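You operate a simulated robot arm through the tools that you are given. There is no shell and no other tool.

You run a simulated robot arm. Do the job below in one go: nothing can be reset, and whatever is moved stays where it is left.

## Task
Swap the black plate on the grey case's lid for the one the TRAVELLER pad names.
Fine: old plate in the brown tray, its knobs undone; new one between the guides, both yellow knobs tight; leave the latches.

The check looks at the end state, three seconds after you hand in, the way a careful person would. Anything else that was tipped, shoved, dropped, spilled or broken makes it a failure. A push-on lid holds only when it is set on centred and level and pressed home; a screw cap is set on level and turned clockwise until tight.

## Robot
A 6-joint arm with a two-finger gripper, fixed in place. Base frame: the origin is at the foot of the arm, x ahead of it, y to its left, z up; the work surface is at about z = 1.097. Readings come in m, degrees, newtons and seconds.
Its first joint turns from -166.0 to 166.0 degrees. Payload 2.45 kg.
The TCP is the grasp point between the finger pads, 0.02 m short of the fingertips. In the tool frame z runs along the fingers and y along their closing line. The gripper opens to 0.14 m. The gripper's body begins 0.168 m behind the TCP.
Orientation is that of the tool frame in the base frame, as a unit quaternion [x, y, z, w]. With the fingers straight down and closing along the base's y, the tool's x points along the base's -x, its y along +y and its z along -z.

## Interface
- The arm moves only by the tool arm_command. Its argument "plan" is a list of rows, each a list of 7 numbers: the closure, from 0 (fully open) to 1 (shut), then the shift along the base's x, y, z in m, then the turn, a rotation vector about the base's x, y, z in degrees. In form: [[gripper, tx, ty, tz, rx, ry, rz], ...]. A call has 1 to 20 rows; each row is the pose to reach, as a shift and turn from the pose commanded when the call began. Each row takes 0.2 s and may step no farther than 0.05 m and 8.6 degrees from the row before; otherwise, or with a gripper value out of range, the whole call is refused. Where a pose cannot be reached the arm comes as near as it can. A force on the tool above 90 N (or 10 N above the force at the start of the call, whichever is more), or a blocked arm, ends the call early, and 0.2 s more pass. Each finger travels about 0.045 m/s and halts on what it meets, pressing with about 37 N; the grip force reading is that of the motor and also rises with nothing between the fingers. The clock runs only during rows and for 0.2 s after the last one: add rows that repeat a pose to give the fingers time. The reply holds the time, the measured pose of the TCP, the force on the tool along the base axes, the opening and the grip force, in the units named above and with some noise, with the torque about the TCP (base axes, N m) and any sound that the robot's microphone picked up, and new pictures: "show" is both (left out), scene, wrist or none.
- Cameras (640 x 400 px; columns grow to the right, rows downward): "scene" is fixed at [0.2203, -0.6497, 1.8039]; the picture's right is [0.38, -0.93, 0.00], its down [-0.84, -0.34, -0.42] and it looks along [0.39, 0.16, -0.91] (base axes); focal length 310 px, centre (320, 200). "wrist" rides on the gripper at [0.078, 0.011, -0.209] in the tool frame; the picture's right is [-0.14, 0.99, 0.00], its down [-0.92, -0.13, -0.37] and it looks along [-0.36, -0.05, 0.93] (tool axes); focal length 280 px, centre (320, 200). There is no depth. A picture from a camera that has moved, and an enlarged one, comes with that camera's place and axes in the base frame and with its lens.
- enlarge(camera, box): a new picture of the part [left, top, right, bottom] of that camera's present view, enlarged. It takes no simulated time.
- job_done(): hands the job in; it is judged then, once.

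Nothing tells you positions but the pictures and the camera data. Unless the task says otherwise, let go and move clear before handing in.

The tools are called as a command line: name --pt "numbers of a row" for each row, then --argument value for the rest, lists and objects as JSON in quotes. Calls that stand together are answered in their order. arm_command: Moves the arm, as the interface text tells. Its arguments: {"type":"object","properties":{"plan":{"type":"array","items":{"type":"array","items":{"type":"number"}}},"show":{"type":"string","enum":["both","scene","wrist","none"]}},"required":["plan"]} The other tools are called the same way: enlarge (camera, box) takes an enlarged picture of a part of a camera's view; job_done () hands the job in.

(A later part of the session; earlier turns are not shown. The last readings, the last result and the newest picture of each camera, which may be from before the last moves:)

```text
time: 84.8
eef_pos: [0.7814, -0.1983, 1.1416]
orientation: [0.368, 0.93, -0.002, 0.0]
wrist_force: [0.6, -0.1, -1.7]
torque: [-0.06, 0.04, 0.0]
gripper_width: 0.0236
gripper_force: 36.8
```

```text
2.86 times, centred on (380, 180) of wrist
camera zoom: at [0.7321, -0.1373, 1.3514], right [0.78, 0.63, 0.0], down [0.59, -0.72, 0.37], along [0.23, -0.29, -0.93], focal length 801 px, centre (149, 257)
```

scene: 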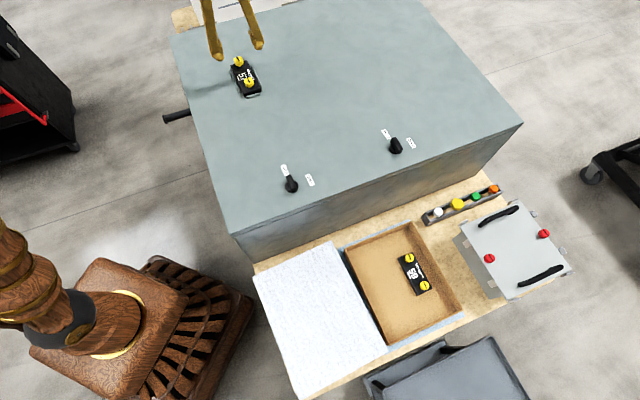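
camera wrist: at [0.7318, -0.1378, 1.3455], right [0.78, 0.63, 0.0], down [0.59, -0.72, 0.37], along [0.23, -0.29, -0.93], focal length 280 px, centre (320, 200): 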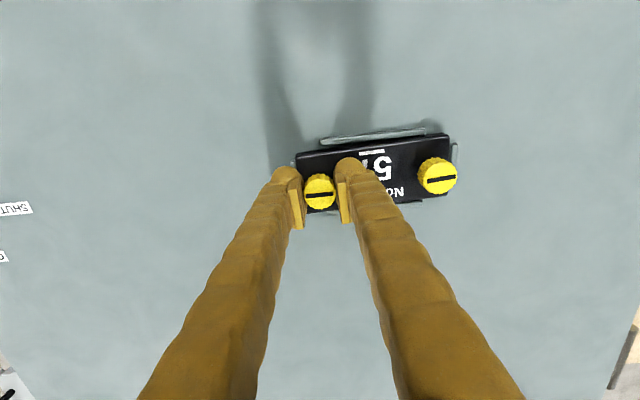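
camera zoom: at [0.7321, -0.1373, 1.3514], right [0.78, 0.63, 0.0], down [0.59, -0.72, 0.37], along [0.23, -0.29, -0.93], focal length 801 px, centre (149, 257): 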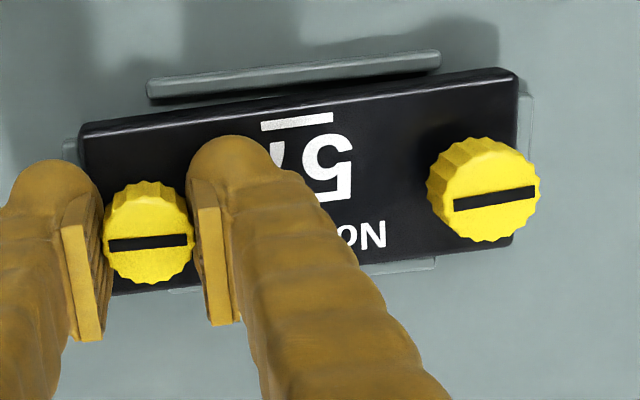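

The plate is free and hangs level (about 1.7 N), and the guides didn't move. I'll lift it clear and carry it across the lid toward the tray.

arm_command --pt "1 0 0 0.02 0 0 0" --pt "1 0 0 0.05 0 0 0" --pt "1 0 0 0.08 0 0 0" --pt "1 -0.01 -0.017 0.08 0 0 0" --pt "1 -0.03 -0.05 0.08 0 0 0" --pt "1 -0.05 -0.085 0.08 0 0 0" --pt "1 -0.07 -0.12 0.08 0 0 0" --pt "1 -0.09 -0.155 0.08 0 0 0" --pt "1 -0.11 -0.19 0.08 0 0 0" --pt "1 -0.13 -0.225 0.08 0 0 0" --pt "1 -0.15 -0.26 0.08 0 0 0" --pt "1 -0.17 -0.295 0.08 0 0 0" --pt "1 -0.19 -0.33 0.08 0 0 0" --pt "1 -0.21 -0.365 0.08 0 0 0" --pt "1 -0.23 -0.4 0.08 0 0 0" --pt "1 -0.25 -0.43 0.08 0 0 0" --pt "1 -0.27 -0.46 0.08 0 0 0" --pt "1 -0.288 -0.486 0.08 0 0 0" --pt "1 -0.288 -0.486 0.08 0 0 0" --show "both"

enlarge --camera "scene" --box '[210, 40, 280, 105]'

```text
time: 88.8
eef_pos: [0.4928, -0.6831, 1.2192]
orientation: [0.368, 0.93, -0.001, 0.0]
wrist_force: [0.8, 0.5, -1.2]
torque: [-0.08, 0.07, -0.03]
gripper_width: 0.0235
gripper_force: 37.7
camera wrist: at [0.4434, -0.6228, 1.4298], right [0.78, 0.63, 0.0], down [0.59, -0.72, 0.37], along [0.23, -0.29, -0.93], focal length 280 px, centre (320, 200)
```

scene: 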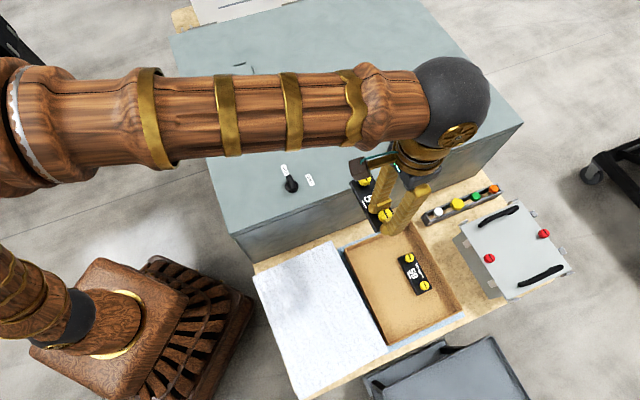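
wrist: 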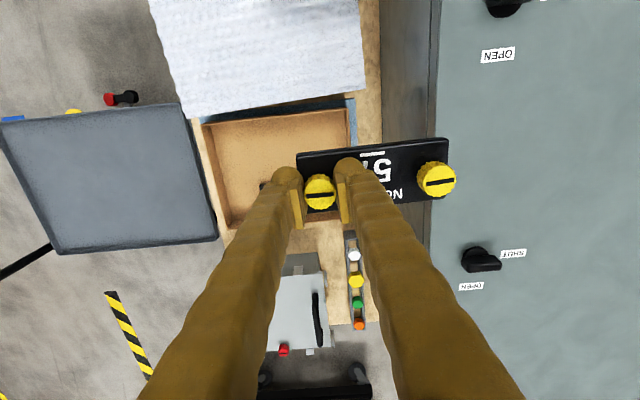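

```text
6.15 times, centred on (245, 72) of scene
camera zoom: at [0.2203, -0.6497, 1.8039], right [0.38, -0.93, 0.0], down [-0.84, -0.34, -0.42], along [0.39, 0.16, -0.91], focal length 1910 px, centre (782, 985)
```

zoom: 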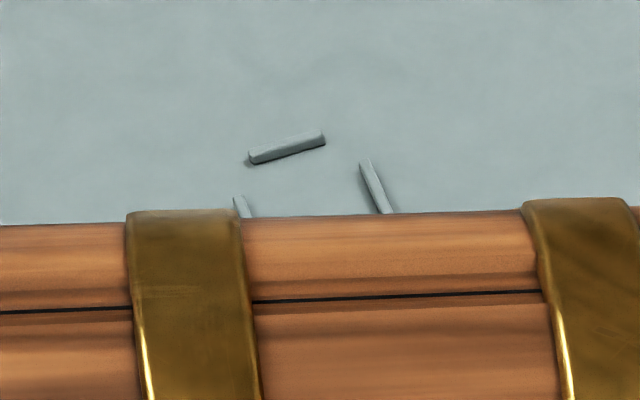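

The plate is held well. I'll carry it over the free left half of the tray and descend partway to check clearances.

arm_command --pt "1 -0.02 -0.034 0 0 0 0" --pt "1 -0.04 -0.068 -0.01 0 0 0" --pt "1 -0.06 -0.102 -0.03 0 0 0" --pt "1 -0.076 -0.13 -0.06 0 0 0" --pt "1 -0.076 -0.13 -0.1 0 0 0" --pt "1 -0.076 -0.13 -0.14 0 0 0" --pt "1 -0.076 -0.13 -0.18 0 0 0" --pt "1 -0.076 -0.13 -0.22 0 0 0" --pt "1 -0.076 -0.13 -0.25 0 0 0" --pt "1 -0.076 -0.13 -0.27 0 0 0" --pt "1 -0.076 -0.13 -0.27 0 0 0" --show "both"

enlarge --camera "scene" --box '[320, 200, 500, 360]'

enlarge --camera "wrist" --box '[180, 20, 520, 240]'

```text
time: 91.2
eef_pos: [0.4152, -0.8127, 0.9499]
orientation: [0.367, 0.93, -0.002, -0.001]
wrist_force: [0.3, 0.1, -0.8]
torque: [-0.06, 0.05, -0.04]
gripper_width: 0.0237
gripper_force: 36.9
camera wrist: at [0.3663, -0.7521, 1.1599], right [0.78, 0.63, 0.0], down [0.59, -0.72, 0.37], along [0.23, -0.29, -0.93], focal length 280 px, centre (320, 200)
```

scene: 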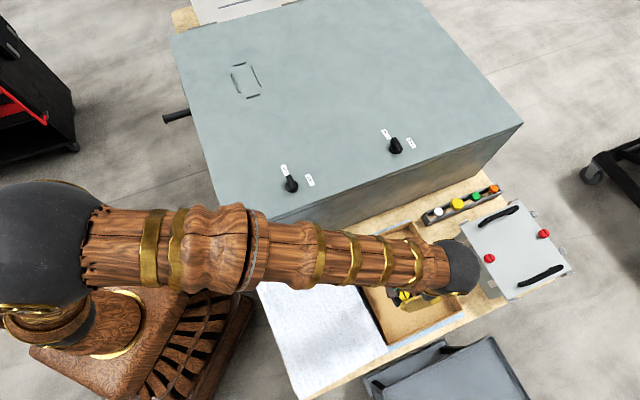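
wrist: 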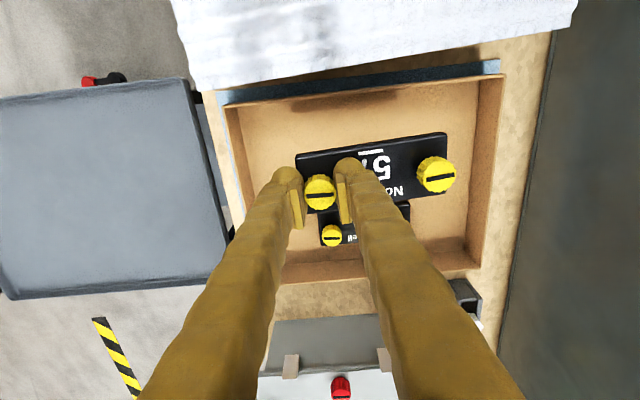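

```text
2.50 times, centred on (410, 280) of scene
camera zoom: at [0.2203, -0.6497, 1.8039], right [0.38, -0.93, 0.0], down [-0.84, -0.34, -0.42], along [0.39, 0.16, -0.91], focal length 776 px, centre (95, 0)
```

zoom: 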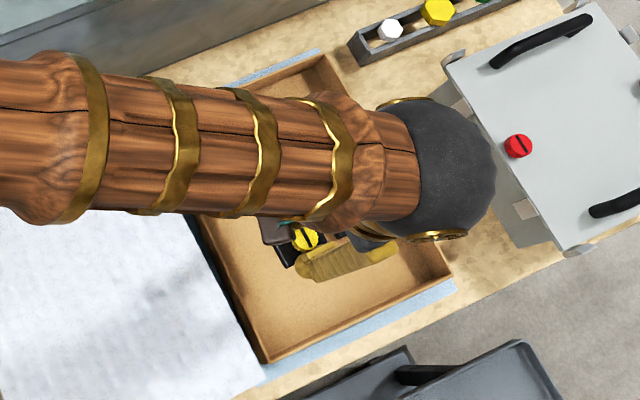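

```text
1.82 times, centred on (350, 130) of wrist
camera zoom: at [0.3663, -0.7521, 1.1599], right [0.78, 0.63, 0.0], down [0.59, -0.72, 0.37], along [0.23, -0.29, -0.93], focal length 510 px, centre (266, 327)
```

zoom: 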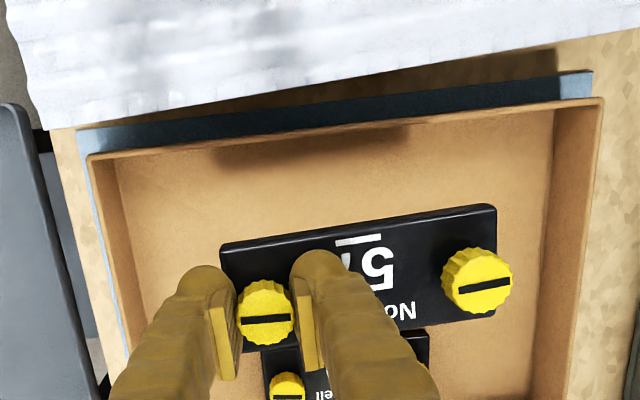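

The clearances look good: about 4 cm to the tray wall and about 4.6 cm to plate 59. I'll descend further, slowing near the tray floor.

arm_command --pt "1 0 0 -0.03 0 0 0" --pt "1 0 0 -0.06 0 0 0" --pt "1 0 0 -0.085 0 0 0" --pt "1 0 0 -0.1 0 0 0" --pt "1 0 0 -0.1 0 0 0" --show "wrist"

enlarge --camera "scene" --box '[370, 260, 450, 330]'

```text
time: 92.4
eef_pos: [0.4162, -0.8139, 0.85]
orientation: [0.367, 0.93, -0.002, -0.001]
wrist_force: [0.7, -0.5, -1.3]
torque: [-0.01, 0.04, -0.03]
gripper_width: 0.0237
gripper_force: 36.7
camera wrist: at [0.367, -0.7535, 1.0601], right [0.78, 0.63, 0.0], down [0.59, -0.72, 0.37], along [0.23, -0.29, -0.93], focal length 280 px, centre (320, 200)
```

wrist: 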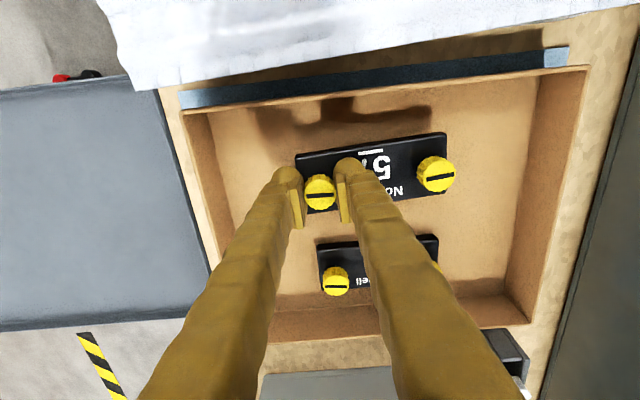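

```text
5.71 times, centred on (410, 295) of scene
camera zoom: at [0.2203, -0.6497, 1.8039], right [0.38, -0.93, 0.0], down [-0.84, -0.34, -0.42], along [0.39, 0.16, -0.91], focal length 1774 px, centre (-194, -343)
```

zoom: 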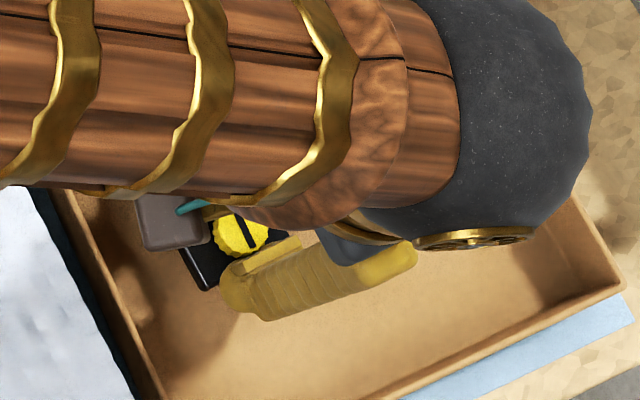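

enlarge --camera "wrist" --box '[270, 150, 400, 310]'

enlarge --camera "wrist" --box '[290, 120, 470, 220]'

```text
2.50 times, centred on (335, 230) of wrist
camera zoom: at [0.367, -0.7535, 1.0601], right [0.78, 0.63, 0.0], down [0.59, -0.72, 0.37], along [0.23, -0.29, -0.93], focal length 701 px, centre (282, 125)
```

zoom: 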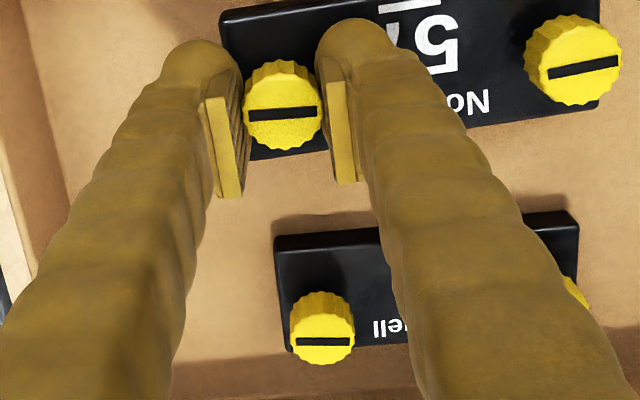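

```text
3.56 times, centred on (380, 170) of wrist
camera zoom: at [0.367, -0.7535, 1.0601], right [0.78, 0.63, 0.0], down [0.59, -0.72, 0.37], along [0.23, -0.29, -0.93], focal length 997 px, centre (107, 307)
```

zoom: 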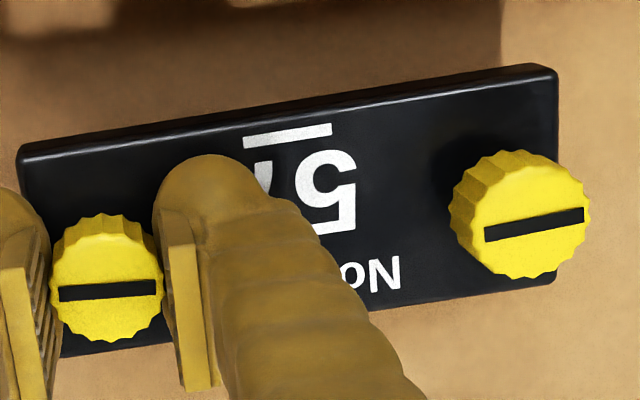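

By knob size, plate 59's knob top is at z≈0.833, so the tray floor is near z≈0.80 and contact should be about 11 mm below here. I'll lower in small steps.

arm_command --pt "1 0 0 -0.004 0 0 0" --pt "1 0 0 -0.008 0 0 0" --pt "1 0 0 -0.0095 0 0 0" --show "none"

arm_command --pt "1 0 0 -0.001 0 0 0" --pt "1 0 0 -0.002 0 0 0" --show "none"

```text
time: 93.2
eef_pos: [0.4163, -0.8133, 0.8406]
orientation: [0.367, 0.93, -0.003, 0.0]
wrist_force: [0.1, -0.4, -1.0]
torque: [-0.05, 0.04, -0.02]
gripper_width: 0.0235
gripper_force: 37.2
```

```text
time: 93.8
eef_pos: [0.4158, -0.8135, 0.8393]
orientation: [0.367, 0.93, -0.002, 0.0]
wrist_force: [-0.5, -0.7, -0.8]
torque: [-0.03, 0.06, 0.01]
gripper_width: 0.0231
gripper_force: 37.1
```

arm_command --pt "1 0 0 -0.001 0 0 0" --pt "1 0 0 -0.002 0 0 0" --show "none"

arm_command --pt "1 0 0 -0.001 0 0 0" --pt "1 0 0 -0.002 0 0 0" --show "none"

```text
time: 94.4
eef_pos: [0.4177, -0.8145, 0.8373]
orientation: [0.368, 0.93, -0.002, 0.0]
wrist_force: [-0.9, -1.3, -1.0]
torque: [0.0, 0.05, 0.0]
gripper_width: 0.0234
gripper_force: 37.6
```

```text
time: 95.0
eef_pos: [0.4174, -0.8149, 0.8351]
orientation: [0.367, 0.93, -0.002, 0.001]
wrist_force: [-1.2, -0.6, -1.7]
torque: [-0.06, 0.04, -0.01]
gripper_width: 0.0235
gripper_force: 36.8
```

arm_command --pt "1 0 0 -0.001 0 0 0" --pt "1 0 0 -0.002 0 0 0" --show "none"

arm_command --pt "1 0 0 -0.001 0 0 0" --pt "1 0 0 -0.002 0 0 0" --show "wrist"

enlarge --camera "wrist" --box '[270, 110, 470, 310]'

```text
time: 95.6
eef_pos: [0.418, -0.816, 0.8348]
orientation: [0.368, 0.93, -0.002, 0.0]
wrist_force: [-0.9, -0.2, -1.2]
torque: [-0.02, 0.05, -0.03]
gripper_width: 0.0234
gripper_force: 37.2
```

```text
time: 96.2
eef_pos: [0.4163, -0.8152, 0.8319]
orientation: [0.367, 0.93, -0.002, 0.0]
wrist_force: [0.3, 0.2, -1.3]
torque: [-0.06, 0.04, 0.02]
gripper_width: 0.0235
gripper_force: 37.3
camera wrist: at [0.3671, -0.7544, 1.0416], right [0.78, 0.63, 0.0], down [0.59, -0.72, 0.37], along [0.23, -0.29, -0.93], focal length 280 px, centre (320, 200)
```

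wrist: 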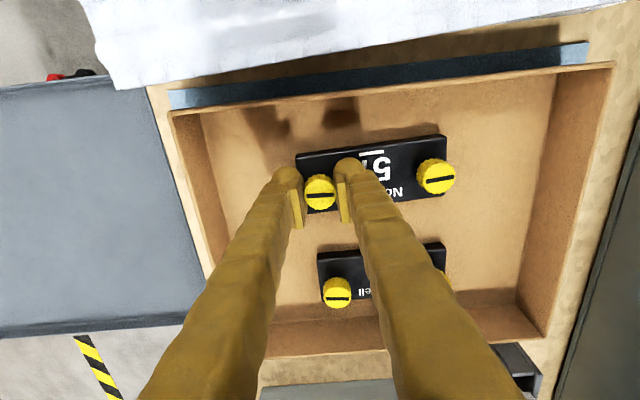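

```text
2.00 times, centred on (370, 210) of wrist
camera zoom: at [0.3671, -0.7544, 1.0416], right [0.78, 0.63, 0.0], down [0.59, -0.72, 0.37], along [0.23, -0.29, -0.93], focal length 561 px, centre (220, 180)
```

zoom: 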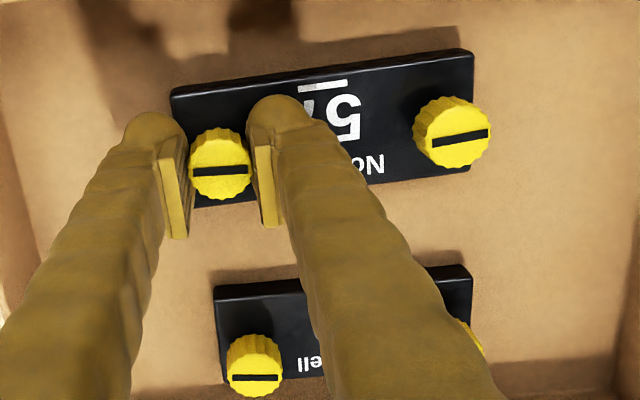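

arm_command --pt "1 0 0 -0.001 0 0 0" --pt "1 0 0 -0.002 0 0 0" --show "none"

arm_command --pt "1 0 0 -0.001 0 0 0" --pt "1 0 0 -0.002 0 0 0" --show "none"

arm_command --pt "1 0 0 -0.001 0 0 0" --pt "1 0 0 -0.0015 0 0 0" --show "none"

```text
time: 96.8
eef_pos: [0.4166, -0.8152, 0.8295]
orientation: [0.368, 0.93, -0.002, 0.0]
wrist_force: [0.5, -0.5, -1.3]
torque: [0.02, 0.0, 0.06]
gripper_width: 0.0234
gripper_force: 37.1
```

```text
time: 97.4
eef_pos: [0.4162, -0.8152, 0.8284]
orientation: [0.367, 0.93, -0.002, 0.0]
wrist_force: [-1.1, -1.2, 0.3]
torque: [0.13, -0.17, 0.0]
gripper_width: 0.0236
gripper_force: 36.9
```

```text
time: 98.0
eef_pos: [0.417, -0.8137, 0.827]
orientation: [0.368, 0.93, -0.002, 0.0]
wrist_force: [0.9, -1.0, 1.5]
torque: [0.14, -0.09, -0.03]
gripper_width: 0.0235
gripper_force: 36.6
```

Contact with the tray floor has begun. One more small step, then I'll release.

arm_command --pt "1 0 0 -0.001 0 0 0" --pt "1 0 0 -0.001 0 0 0" --show "none"

```text
time: 98.6
eef_pos: [0.4148, -0.8136, 0.8258]
orientation: [0.367, 0.93, -0.002, 0.0]
wrist_force: [3.5, 1.2, 6.4]
torque: [0.05, -0.07, 0.01]
gripper_width: 0.0232
gripper_force: 36.7
```

The plate is resting on the floor with 6 N down. I'll open and rise straight up.

arm_command --pt "0.9 0 0 0.0005 0 0 0" --pt "0.75 0 0 0.0005 0 0 0" --pt "0.64 0 0 0.0005 0 0 0" --pt "0.64 0 0 0.0005 0 0 0" --pt "0.64 0 0 0.015 0 0 0" --pt "0.64 0 0 0.04 0 0 0" --pt "0.64 0 0 0.08 0 0 0" --pt "0.64 0 0 0.1 0 0 0" --show "both"

enlarge --camera "wrist" --box '[250, 80, 500, 280]'

```text
time: 100.4
eef_pos: [0.4171, -0.8131, 0.9269]
orientation: [0.368, 0.93, -0.002, 0.0]
wrist_force: [-0.4, -0.5, -0.6]
torque: [-0.01, 0.02, -0.03]
gripper_width: 0.0505
gripper_force: 0.0
camera wrist: at [0.3678, -0.7532, 1.1365], right [0.78, 0.63, 0.0], down [0.59, -0.72, 0.37], along [0.23, -0.29, -0.93], focal length 280 px, centre (320, 200)
```

scene: 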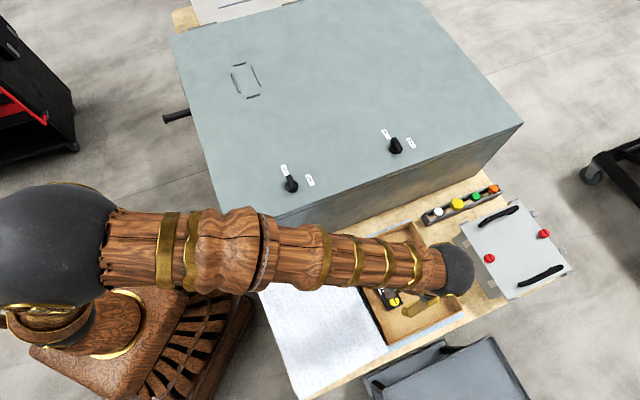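
wrist: 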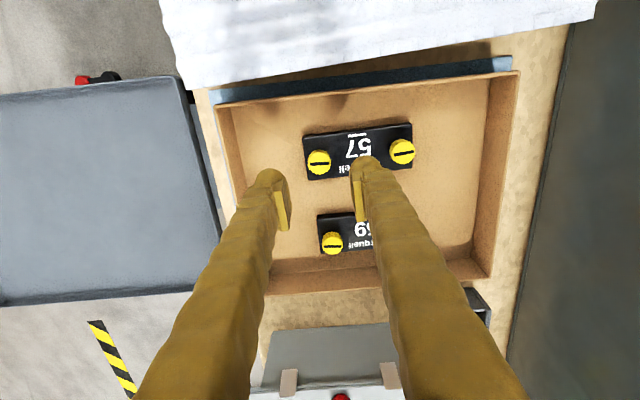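

```text
2.00 times, centred on (375, 180) of wrist
camera zoom: at [0.3678, -0.7532, 1.1365], right [0.78, 0.63, 0.0], down [0.59, -0.72, 0.37], along [0.23, -0.29, -0.93], focal length 561 px, centre (210, 240)
```

zoom: 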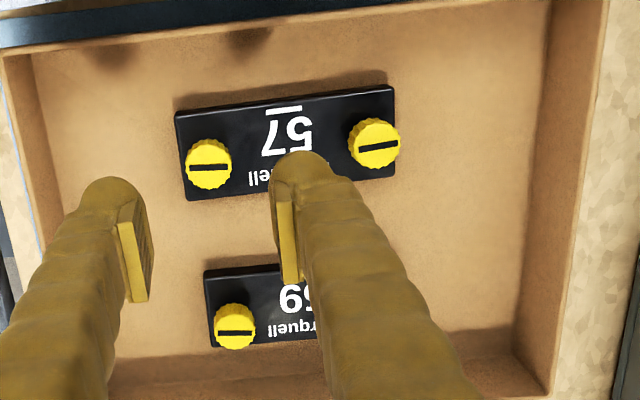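

Plate 57 lies flat in the tray. Next is plate 59: its near knob is at about (0.495, -0.886), so I'll hover over it and check.

arm_command --pt "0.64 0.02 -0.018 0 0 0 -0.5" --pt "0.64 0.04 -0.036 0 0 0 -1" --pt "0.64 0.06 -0.054 0 0 0 -1.5" --pt "0.64 0.078 -0.0724 0 0 0 -2" --pt "0.64 0.078 -0.0724 -0.03 0 0 -2" --pt "0.64 0.078 -0.0724 -0.03 0 0 -2" --show "both"

enlarge --camera "wrist" --box '[250, 90, 460, 250]'

enlarge --camera "scene" --box '[350, 220, 470, 340]'

```text
time: 101.8
eef_pos: [0.4958, -0.887, 0.8956]
orientation: [0.383, 0.924, -0.001, -0.001]
wrist_force: [0.8, -0.6, -0.1]
torque: [-0.01, 0.01, 0.01]
gripper_width: 0.0505
gripper_force: 0.1
camera wrist: at [0.4486, -0.8243, 1.1049], right [0.8, 0.6, 0.0], down [0.56, -0.74, 0.37], along [0.22, -0.3, -0.93], focal length 280 px, centre (320, 200)
```

scene: 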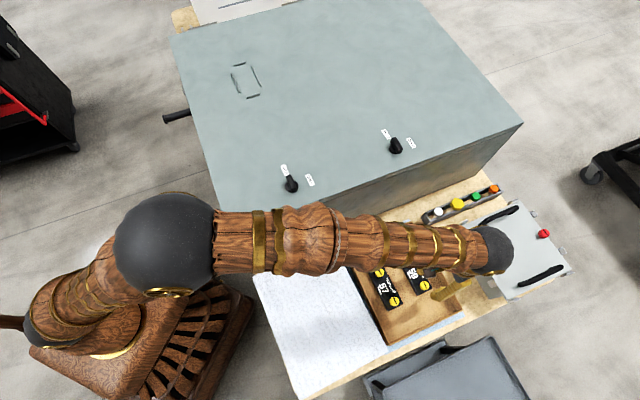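
wrist: 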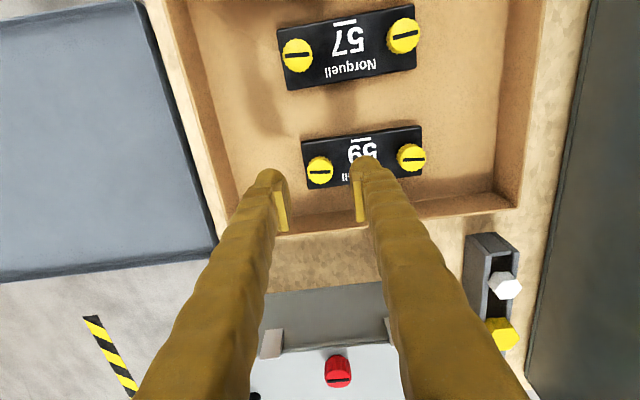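

```text
2.50 times, centred on (355, 170) of wrist
camera zoom: at [0.4486, -0.8243, 1.1049], right [0.8, 0.6, 0.0], down [0.56, -0.74, 0.37], along [0.22, -0.3, -0.93], focal length 701 px, centre (232, 275)
```

zoom: 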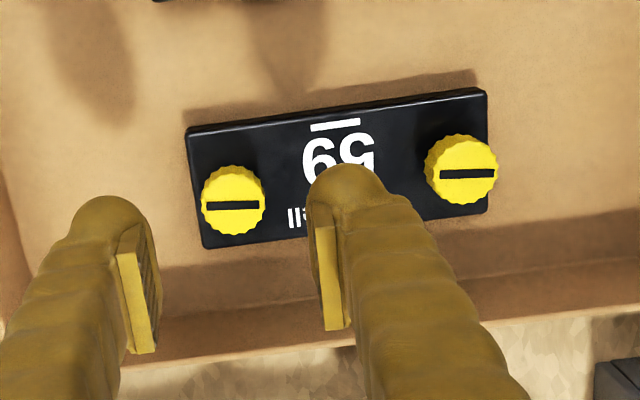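

```text
3.33 times, centred on (410, 280) of scene
camera zoom: at [0.2203, -0.6497, 1.8039], right [0.38, -0.93, 0.0], down [-0.84, -0.34, -0.42], along [0.39, 0.16, -0.91], focal length 1035 px, centre (20, -67)
```

zoom: 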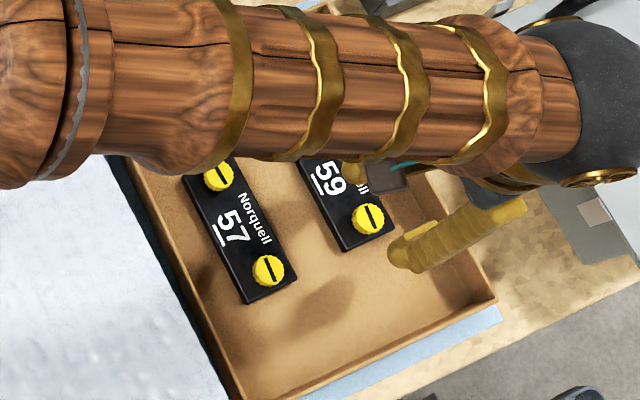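

Plate 59's axis is aligned with the fingers. I'll descend on its near knob and grip.

arm_command --pt "0.64 0.0004 -0.0005 -0.03 0 0 0" --pt "0.64 0.0004 -0.0005 -0.055 0 0 0" --pt "0.64 0.0004 -0.0005 -0.065 0 0 0" --pt "0.64 0.0004 -0.0005 -0.068 0 0 0" --pt "0.85 0.0004 -0.0005 -0.068 0 0 0" --pt "1 0.0004 -0.0005 -0.068 0 0 0" --pt "1 0.0004 -0.0005 -0.068 0 0 0" --show "wrist"

enlarge --camera "wrist" --box '[270, 110, 470, 250]'

```text
time: 103.4
eef_pos: [0.4943, -0.887, 0.827]
orientation: [0.383, 0.924, -0.002, 0.0]
wrist_force: [-0.1, 0.0, -0.2]
torque: [-0.02, -0.02, 0.03]
gripper_width: 0.024
gripper_force: 33.0
camera wrist: at [0.4482, -0.8244, 1.0366], right [0.8, 0.6, 0.0], down [0.56, -0.74, 0.37], along [0.22, -0.3, -0.93], focal length 280 px, centre (320, 200)
```

wrist: 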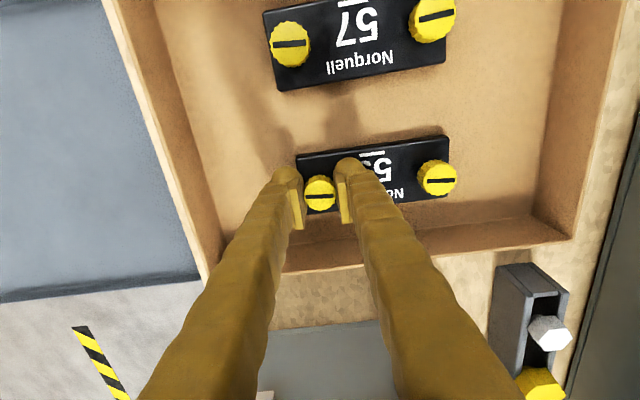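

```text
2.86 times, centred on (370, 180) of wrist
camera zoom: at [0.4482, -0.8244, 1.0366], right [0.8, 0.6, 0.0], down [0.56, -0.74, 0.37], along [0.22, -0.3, -0.93], focal length 801 px, centre (177, 257)
```

zoom: 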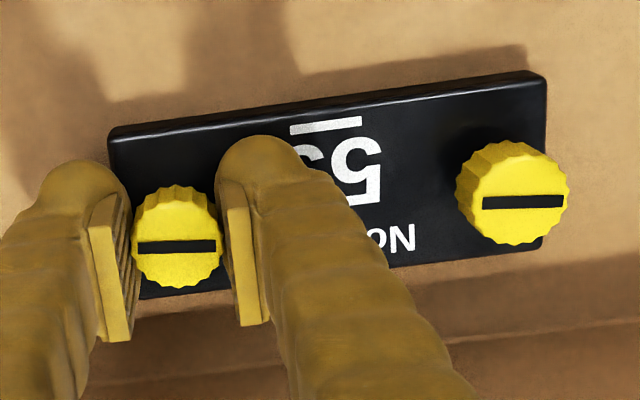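

Gripped with no load. I'll lift plate 59 and check it hangs level.

arm_command --pt "1 0 0 0.005 0 0 0" --pt "1 0 0 0.015 0 0 0" --pt "1 0 0 0.03 0 0 0" --pt "1 0 0 0.06 0 0 0" --pt "1 0 0 0.1 0 0 0" --pt "1 0 0 0.14 0 0 0" --pt "1 0 0 0.14 0 0 0" --show "wrist"

enlarge --camera "wrist" --box '[270, 110, 470, 250]'

```text
time: 105.0
eef_pos: [0.4948, -0.886, 0.9647]
orientation: [0.383, 0.924, -0.002, 0.0]
wrist_force: [0.6, -0.2, -1.3]
torque: [-0.05, 0.05, 0.0]
gripper_width: 0.0233
gripper_force: 37.0
camera wrist: at [0.4489, -0.8237, 1.1754], right [0.8, 0.6, 0.0], down [0.56, -0.74, 0.37], along [0.22, -0.3, -0.93], focal length 280 px, centre (320, 200)
```

wrist: 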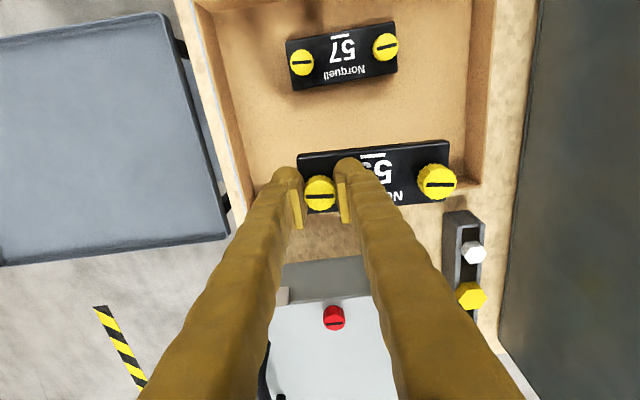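

```text
2.86 times, centred on (370, 180) of wrist
camera zoom: at [0.4489, -0.8237, 1.1754], right [0.8, 0.6, 0.0], down [0.56, -0.74, 0.37], along [0.22, -0.3, -0.93], focal length 801 px, centre (177, 257)
```

zoom: 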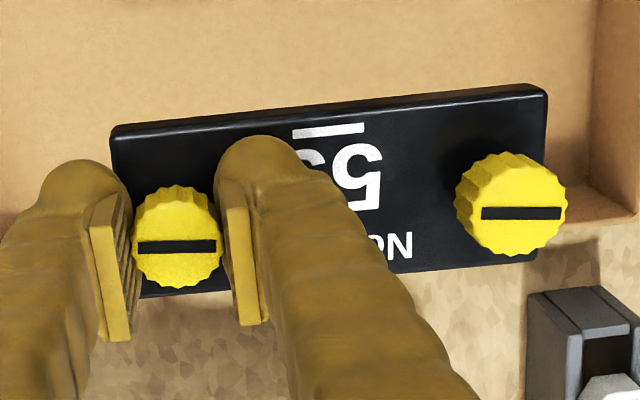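

The plate hangs level but yawed about 1.5–2° on lift, which I'll correct at placement. I'll carry it back: inward, up past the lid height, then across the lid.

arm_command --pt "1 -0.026 0.024 0.01 0 0 0" --pt "1 -0.052 0.049 0.02 0 0 0" --pt "1 -0.078 0.073 0.035 0 0 0" --pt "1 -0.078 0.073 0.07 0 0 0" --pt "1 -0.078 0.073 0.11 0 0 0" --pt "1 -0.078 0.073 0.15 0 0 0" --pt "1 -0.078 0.073 0.185 0 0 0" --pt "1 -0.078 0.073 0.205 0 0 0" --pt "1 -0.06 0.105 0.215 0 0 0" --pt "1 -0.04 0.14 0.23 0 0 0" --pt "1 -0.02 0.172 0.245 0 0 0" --pt "1 -0.002 0.202 0.255 0 0 0" --pt "1 -0.002 0.202 0.255 0 0 0" --show "wrist"

```text
time: 107.8
eef_pos: [0.4948, -0.6826, 1.2231]
orientation: [0.383, 0.924, -0.002, 0.001]
wrist_force: [-0.3, 1.2, -1.2]
torque: [-0.05, 0.05, -0.01]
gripper_width: 0.0234
gripper_force: 37.0
camera wrist: at [0.4485, -0.6195, 1.4327], right [0.8, 0.6, 0.0], down [0.56, -0.74, 0.37], along [0.22, -0.3, -0.93], focal length 280 px, centre (320, 200)
```

wrist: 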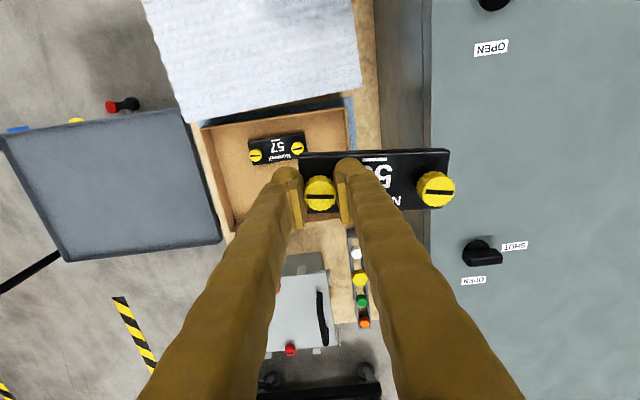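

The plate swings a little about the loose knob, so I'll cross the lid smoothly with gentle ramps and then measure its yaw.

arm_command --pt "1 0.005 0.008 0 0 0 0" --pt "1 0.014 0.024 0 0 0 0" --pt "1 0.028 0.048 0 0 0 0" --pt "1 0.044 0.075 0 0 0 0" --pt "1 0.062 0.105 0 0 0 0" --pt "1 0.08 0.136 0 0 0 0" --pt "1 0.098 0.167 0 0 0 0" --pt "1 0.116 0.198 0 0 0 0" --pt "1 0.134 0.228 0 0 0 0" --pt "1 0.152 0.258 0 0 0 0" --pt "1 0.17 0.288 0 0 0 0" --pt "1 0.188 0.318 0 0 0 0" --pt "1 0.206 0.348 0 0 0 0" --pt "1 0.223 0.378 0 0 0 0" --pt "1 0.24 0.407 0 0 0 0" --pt "1 0.256 0.434 0 0 0 0" --pt "1 0.27 0.458 0 0 0 0" --pt "1 0.28 0.475 0 0 0 0" --pt "1 0.2855 0.4847 0 0 0 0" --pt "1 0.2855 0.4847 0 0 0 0" --show "both"

enlarge --camera "wrist" --box '[270, 90, 470, 240]'

```text
time: 112.0
eef_pos: [0.777, -0.1996, 1.2223]
orientation: [0.384, 0.923, -0.002, 0.0]
wrist_force: [-0.5, 0.1, -2.1]
torque: [-0.04, 0.05, 0.02]
gripper_width: 0.0237
gripper_force: 37.3
camera wrist: at [0.7309, -0.1383, 1.432], right [0.8, 0.6, 0.0], down [0.56, -0.74, 0.37], along [0.22, -0.3, -0.93], focal length 280 px, centre (320, 200)
```

scene: 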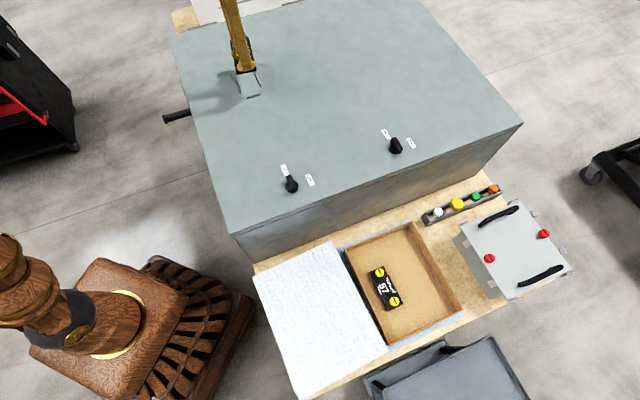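
wrist: 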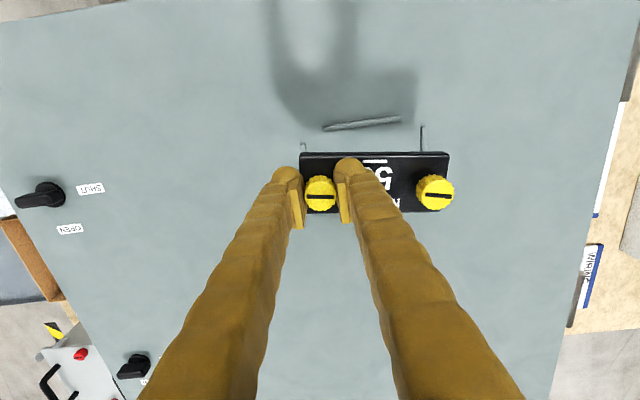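

```text
2.67 times, centred on (370, 165) of wrist
camera zoom: at [0.7309, -0.1383, 1.432], right [0.8, 0.6, 0.0], down [0.56, -0.74, 0.37], along [0.22, -0.3, -0.93], focal length 748 px, centre (187, 293)
```

zoom: 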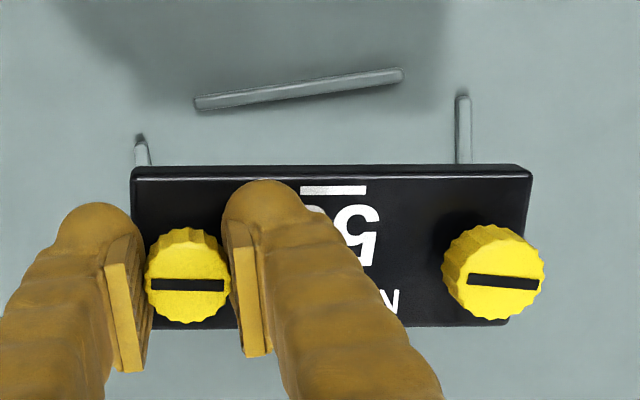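

From the views, the guides' centre and axis (~45°) are known, and the plate is now yawed about 7° clockwise relative to them. I'll rotate +7° slowly, shift 5 mm, and lower partway to re-measure.

arm_command --pt "1 0 0.001 0 0 0 0.5" --pt "1 0 0.002 0 0 0 1.5" --pt "1 0 0.003 0 0 0 2.5" --pt "1 0 0.004 0 0 0 3.5" --pt "1 0 0.005 0 0 0 4.5" --pt "1 0 0.0052 0 0 0 5.5" --pt "1 0 0.0052 0 0 0 6.5" --pt "1 0 0.0052 0 0 0 7" --pt "1 0 0.0052 -0.01 0 0 7" --pt "1 0 0.0052 -0.025 0 0 7" --pt "1 0 0.0052 -0.04 0 0 7" --pt "1 0 0.0052 -0.045 0 0 7" --pt "1 0 0.0052 -0.045 0 0 7" --show "wrist"

enlarge --camera "wrist" --box '[270, 90, 470, 240]'

enlarge --camera "scene" --box '[210, 30, 280, 105]'

```text
time: 114.8
eef_pos: [0.778, -0.1937, 1.1768]
orientation: [0.327, 0.945, -0.002, 0.0]
wrist_force: [-0.1, 0.3, -0.4]
torque: [-0.05, 0.03, -0.01]
gripper_width: 0.0237
gripper_force: 36.8
camera wrist: at [0.7248, -0.1382, 1.3869], right [0.72, 0.69, 0.0], down [0.65, -0.67, 0.37], along [0.25, -0.27, -0.93], focal length 280 px, centre (320, 200)
```

wrist: 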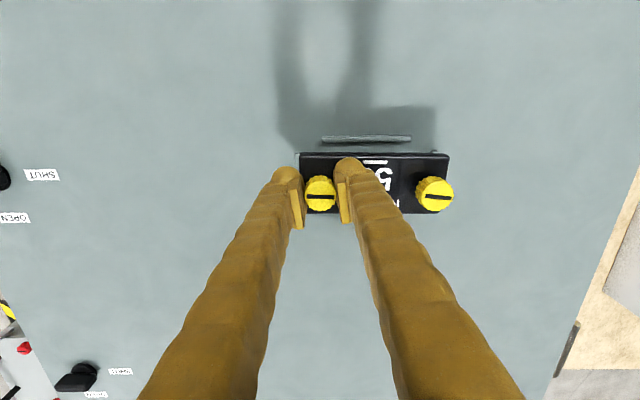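

```text
2.67 times, centred on (370, 165) of wrist
camera zoom: at [0.7248, -0.1382, 1.3869], right [0.72, 0.69, 0.0], down [0.65, -0.67, 0.37], along [0.25, -0.27, -0.93], focal length 748 px, centre (187, 293)
```

zoom: 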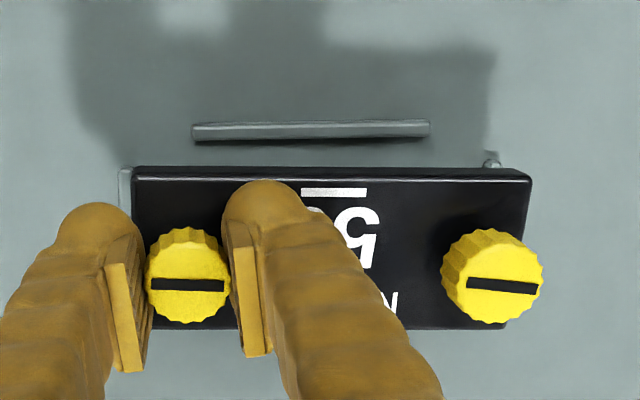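

```text
5.33 times, centred on (245, 68) of scene
camera zoom: at [0.2203, -0.6497, 1.8039], right [0.38, -0.93, 0.0], down [-0.84, -0.34, -0.42], along [0.39, 0.16, -0.91], focal length 1656 px, centre (720, 907)
```

zoom: 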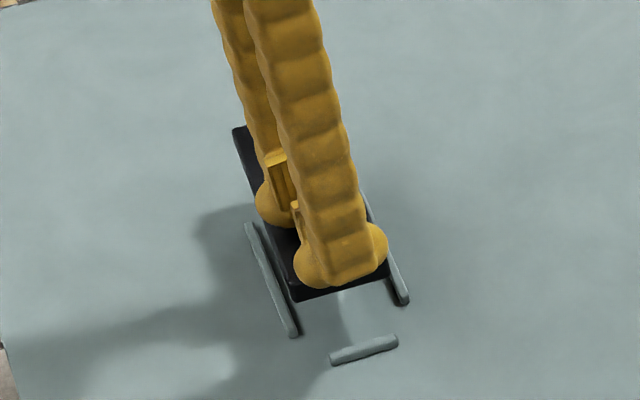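

The plate is within about 1 mm of the guides' centre and 1° of their angle. I'll rotate +1° and lower to just above the guides.

arm_command --pt "1 0 0 -0.005 0 0 0.5" --pt "1 0 0 -0.015 0 0 1" --pt "1 0 0 -0.024 0 0 1" --pt "1 0 0 -0.03 0 0 1" --pt "1 0 0 -0.032 0 0 1" --pt "1 0 0 -0.032 0 0 1" --show "wrist"

enlarge --camera "wrist" --box '[270, 90, 470, 240]'

enlarge --camera "scene" --box '[210, 30, 280, 105]'

```text
time: 116.2
eef_pos: [0.7783, -0.1959, 1.1442]
orientation: [0.318, 0.948, -0.002, 0.0]
wrist_force: [-0.7, -0.5, -1.4]
torque: [-0.06, 0.04, 0.0]
gripper_width: 0.0237
gripper_force: 36.9
camera wrist: at [0.7241, -0.1406, 1.355], right [0.71, 0.71, 0.0], down [0.66, -0.66, 0.37], along [0.26, -0.26, -0.93], focal length 280 px, centre (320, 200)
```

wrist: 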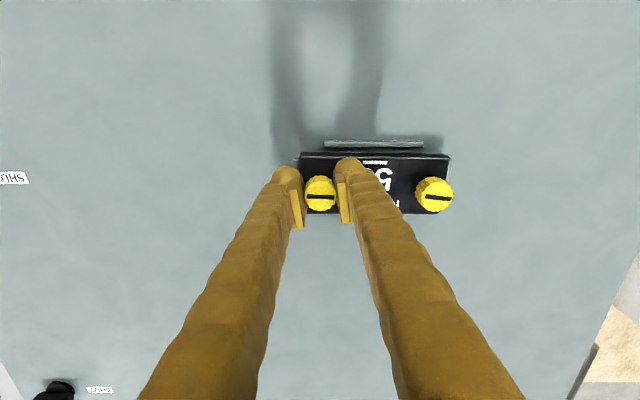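

```text
2.67 times, centred on (370, 165) of wrist
camera zoom: at [0.7241, -0.1406, 1.355], right [0.71, 0.71, 0.0], down [0.66, -0.66, 0.37], along [0.26, -0.26, -0.93], focal length 748 px, centre (187, 293)
```

zoom: 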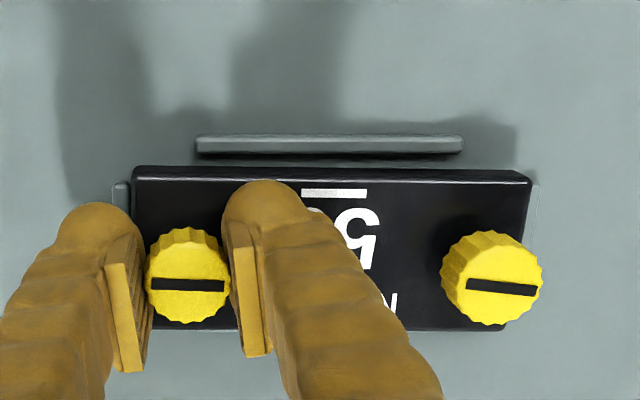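

```text
5.33 times, centred on (245, 68) of scene
camera zoom: at [0.2203, -0.6497, 1.8039], right [0.38, -0.93, 0.0], down [-0.84, -0.34, -0.42], along [0.39, 0.16, -0.91], focal length 1656 px, centre (720, 907)
```

zoom: 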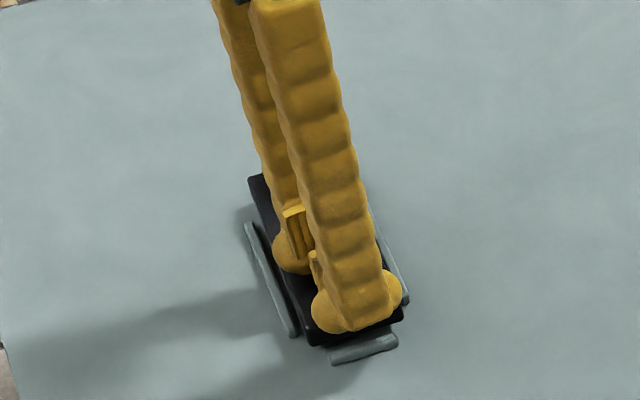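

The plate is aligned with the guides (about 44.5° versus 45°, centre within 1 mm). I'll lower into the guides in small steps.

arm_command --pt "1 0 0 -0.002 0 0 0.3" --pt "1 0 0 -0.004 0 0 0.4" --pt "1 0 0 -0.005 0 0 0.4" --pt "1 0 0 -0.005 0 0 0.4" --show "none"

arm_command --pt "1 0 0 -0.001 0 0 0" --pt "1 0 0 -0.002 0 0 0" --pt "1 0 0 -0.002 0 0 0" --show "none"

enlarge --camera "wrist" --box '[270, 90, 470, 240]'

```text
time: 117.2
eef_pos: [0.7785, -0.1949, 1.1404]
orientation: [0.315, 0.949, -0.002, 0.001]
wrist_force: [-0.4, 0.6, -1.3]
torque: [-0.08, 0.05, -0.01]
gripper_width: 0.0242
gripper_force: 36.9
```

```text
time: 118.0
eef_pos: [0.7789, -0.1945, 1.1383]
orientation: [0.315, 0.949, -0.002, 0.0]
wrist_force: [-0.2, 0.1, -0.3]
torque: [0.1, -0.04, 0.0]
gripper_width: 0.0238
gripper_force: 37.0
```

```text
2.67 times, centred on (370, 165) of wrist
camera zoom: at [0.7232, -0.1395, 1.3486], right [0.7, 0.71, 0.0], down [0.66, -0.65, 0.37], along [0.26, -0.26, -0.93], focal length 748 px, centre (187, 293)
```

zoom: 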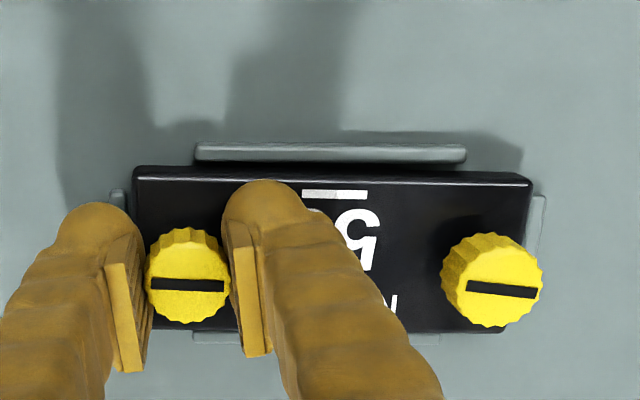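

arm_command --pt "1 0 0 -0.001 0 0 0" --pt "1 0 0 -0.001 0 0 0" --show "none"

arm_command --pt "1 0 0 -0.001 0 0 0" --pt "1 0 0 -0.001 0 0 0" --show "none"

arm_command --pt "1 0 0 -0.001 0 0 0" --pt "1 0 0 -0.001 0 0 0" --show "wrist"

enlarge --camera "wrist" --box '[270, 90, 470, 240]'

enlarge --camera "scene" --box '[210, 30, 280, 105]'

```text
time: 118.6
eef_pos: [0.7785, -0.1957, 1.1374]
orientation: [0.314, 0.949, -0.002, 0.001]
wrist_force: [-0.7, -0.6, 0.7]
torque: [0.15, -0.05, -0.02]
gripper_width: 0.0237
gripper_force: 37.3
```

```text
time: 119.2
eef_pos: [0.7797, -0.1949, 1.1365]
orientation: [0.315, 0.949, -0.002, 0.0]
wrist_force: [-1.0, -0.1, 1.2]
torque: [0.16, -0.09, -0.05]
gripper_width: 0.0236
gripper_force: 37.1
```

```text
time: 119.8
eef_pos: [0.7795, -0.1954, 1.1343]
orientation: [0.315, 0.949, -0.003, 0.001]
wrist_force: [-0.1, 2.0, 3.6]
torque: [-0.03, -0.07, 0.0]
gripper_width: 0.0238
gripper_force: 36.7
camera wrist: at [0.7236, -0.1402, 1.3454], right [0.7, 0.71, 0.0], down [0.66, -0.65, 0.37], along [0.26, -0.26, -0.93], focal length 280 px, centre (320, 200)
```

wrist: 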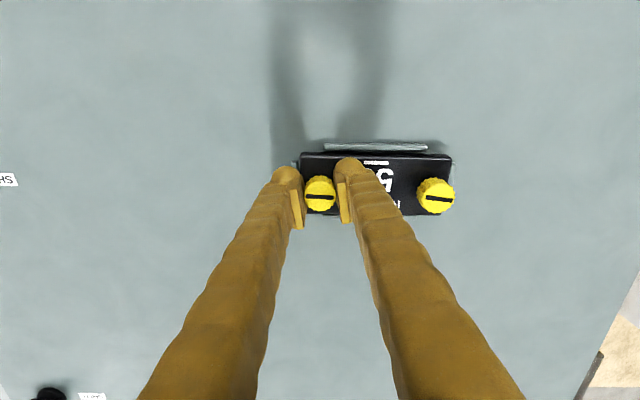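

```text
2.67 times, centred on (370, 165) of wrist
camera zoom: at [0.7236, -0.1402, 1.3454], right [0.7, 0.71, 0.0], down [0.66, -0.65, 0.37], along [0.26, -0.26, -0.93], focal length 748 px, centre (187, 293)
```

zoom: 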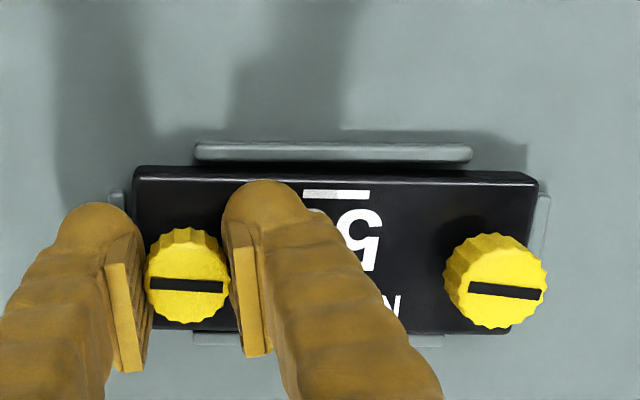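

```text
5.33 times, centred on (245, 68) of scene
camera zoom: at [0.2203, -0.6497, 1.8039], right [0.38, -0.93, 0.0], down [-0.84, -0.34, -0.42], along [0.39, 0.16, -0.91], focal length 1656 px, centre (720, 907)
```

zoom: 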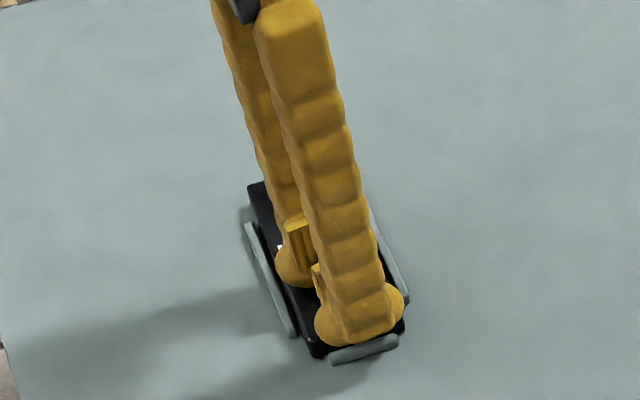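

The plate is seated flat at the same height and position as the old one. Still holding knob A, I'll turn it clockwise (tighten) while following the thread down.

arm_command --pt "1 0 0 0 0 0 -4" --pt "1 0 0 -0.0001 0 0 -12" --pt "1 0 0 -0.0002 0 0 -20" --pt "1 0 0 -0.0003 0 0 -28" --pt "1 0 0 -0.0004 0 0 -36" --pt "1 0 0 -0.0005 0 0 -44" --show "wrist"

enlarge --camera "wrist" --box '[270, 90, 470, 240]'

```text
time: 121.2
eef_pos: [0.7798, -0.1958, 1.1352]
orientation: [0.648, 0.762, -0.002, -0.001]
wrist_force: [20.5, 2.6, 1.6]
torque: [0.14, -0.33, 0.0]
gripper_width: 0.0237
gripper_force: 36.4
camera wrist: at [0.7787, -0.1173, 1.3452], right [1.0, 0.02, 0.0], down [0.02, -0.93, 0.37], along [0.01, -0.37, -0.93], focal length 280 px, centre (320, 200)
```

wrist: 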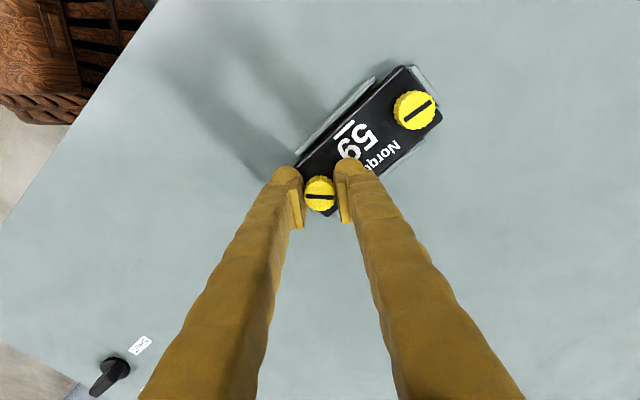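

```text
2.67 times, centred on (370, 165) of wrist
camera zoom: at [0.7787, -0.1173, 1.3452], right [1.0, 0.02, 0.0], down [0.02, -0.93, 0.37], along [0.01, -0.37, -0.93], focal length 748 px, centre (187, 293)
```

zoom: 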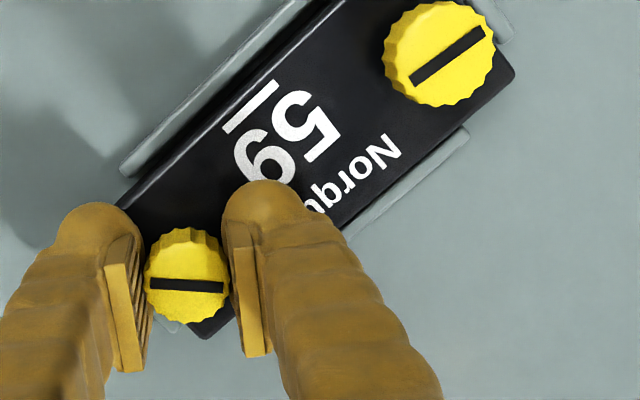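

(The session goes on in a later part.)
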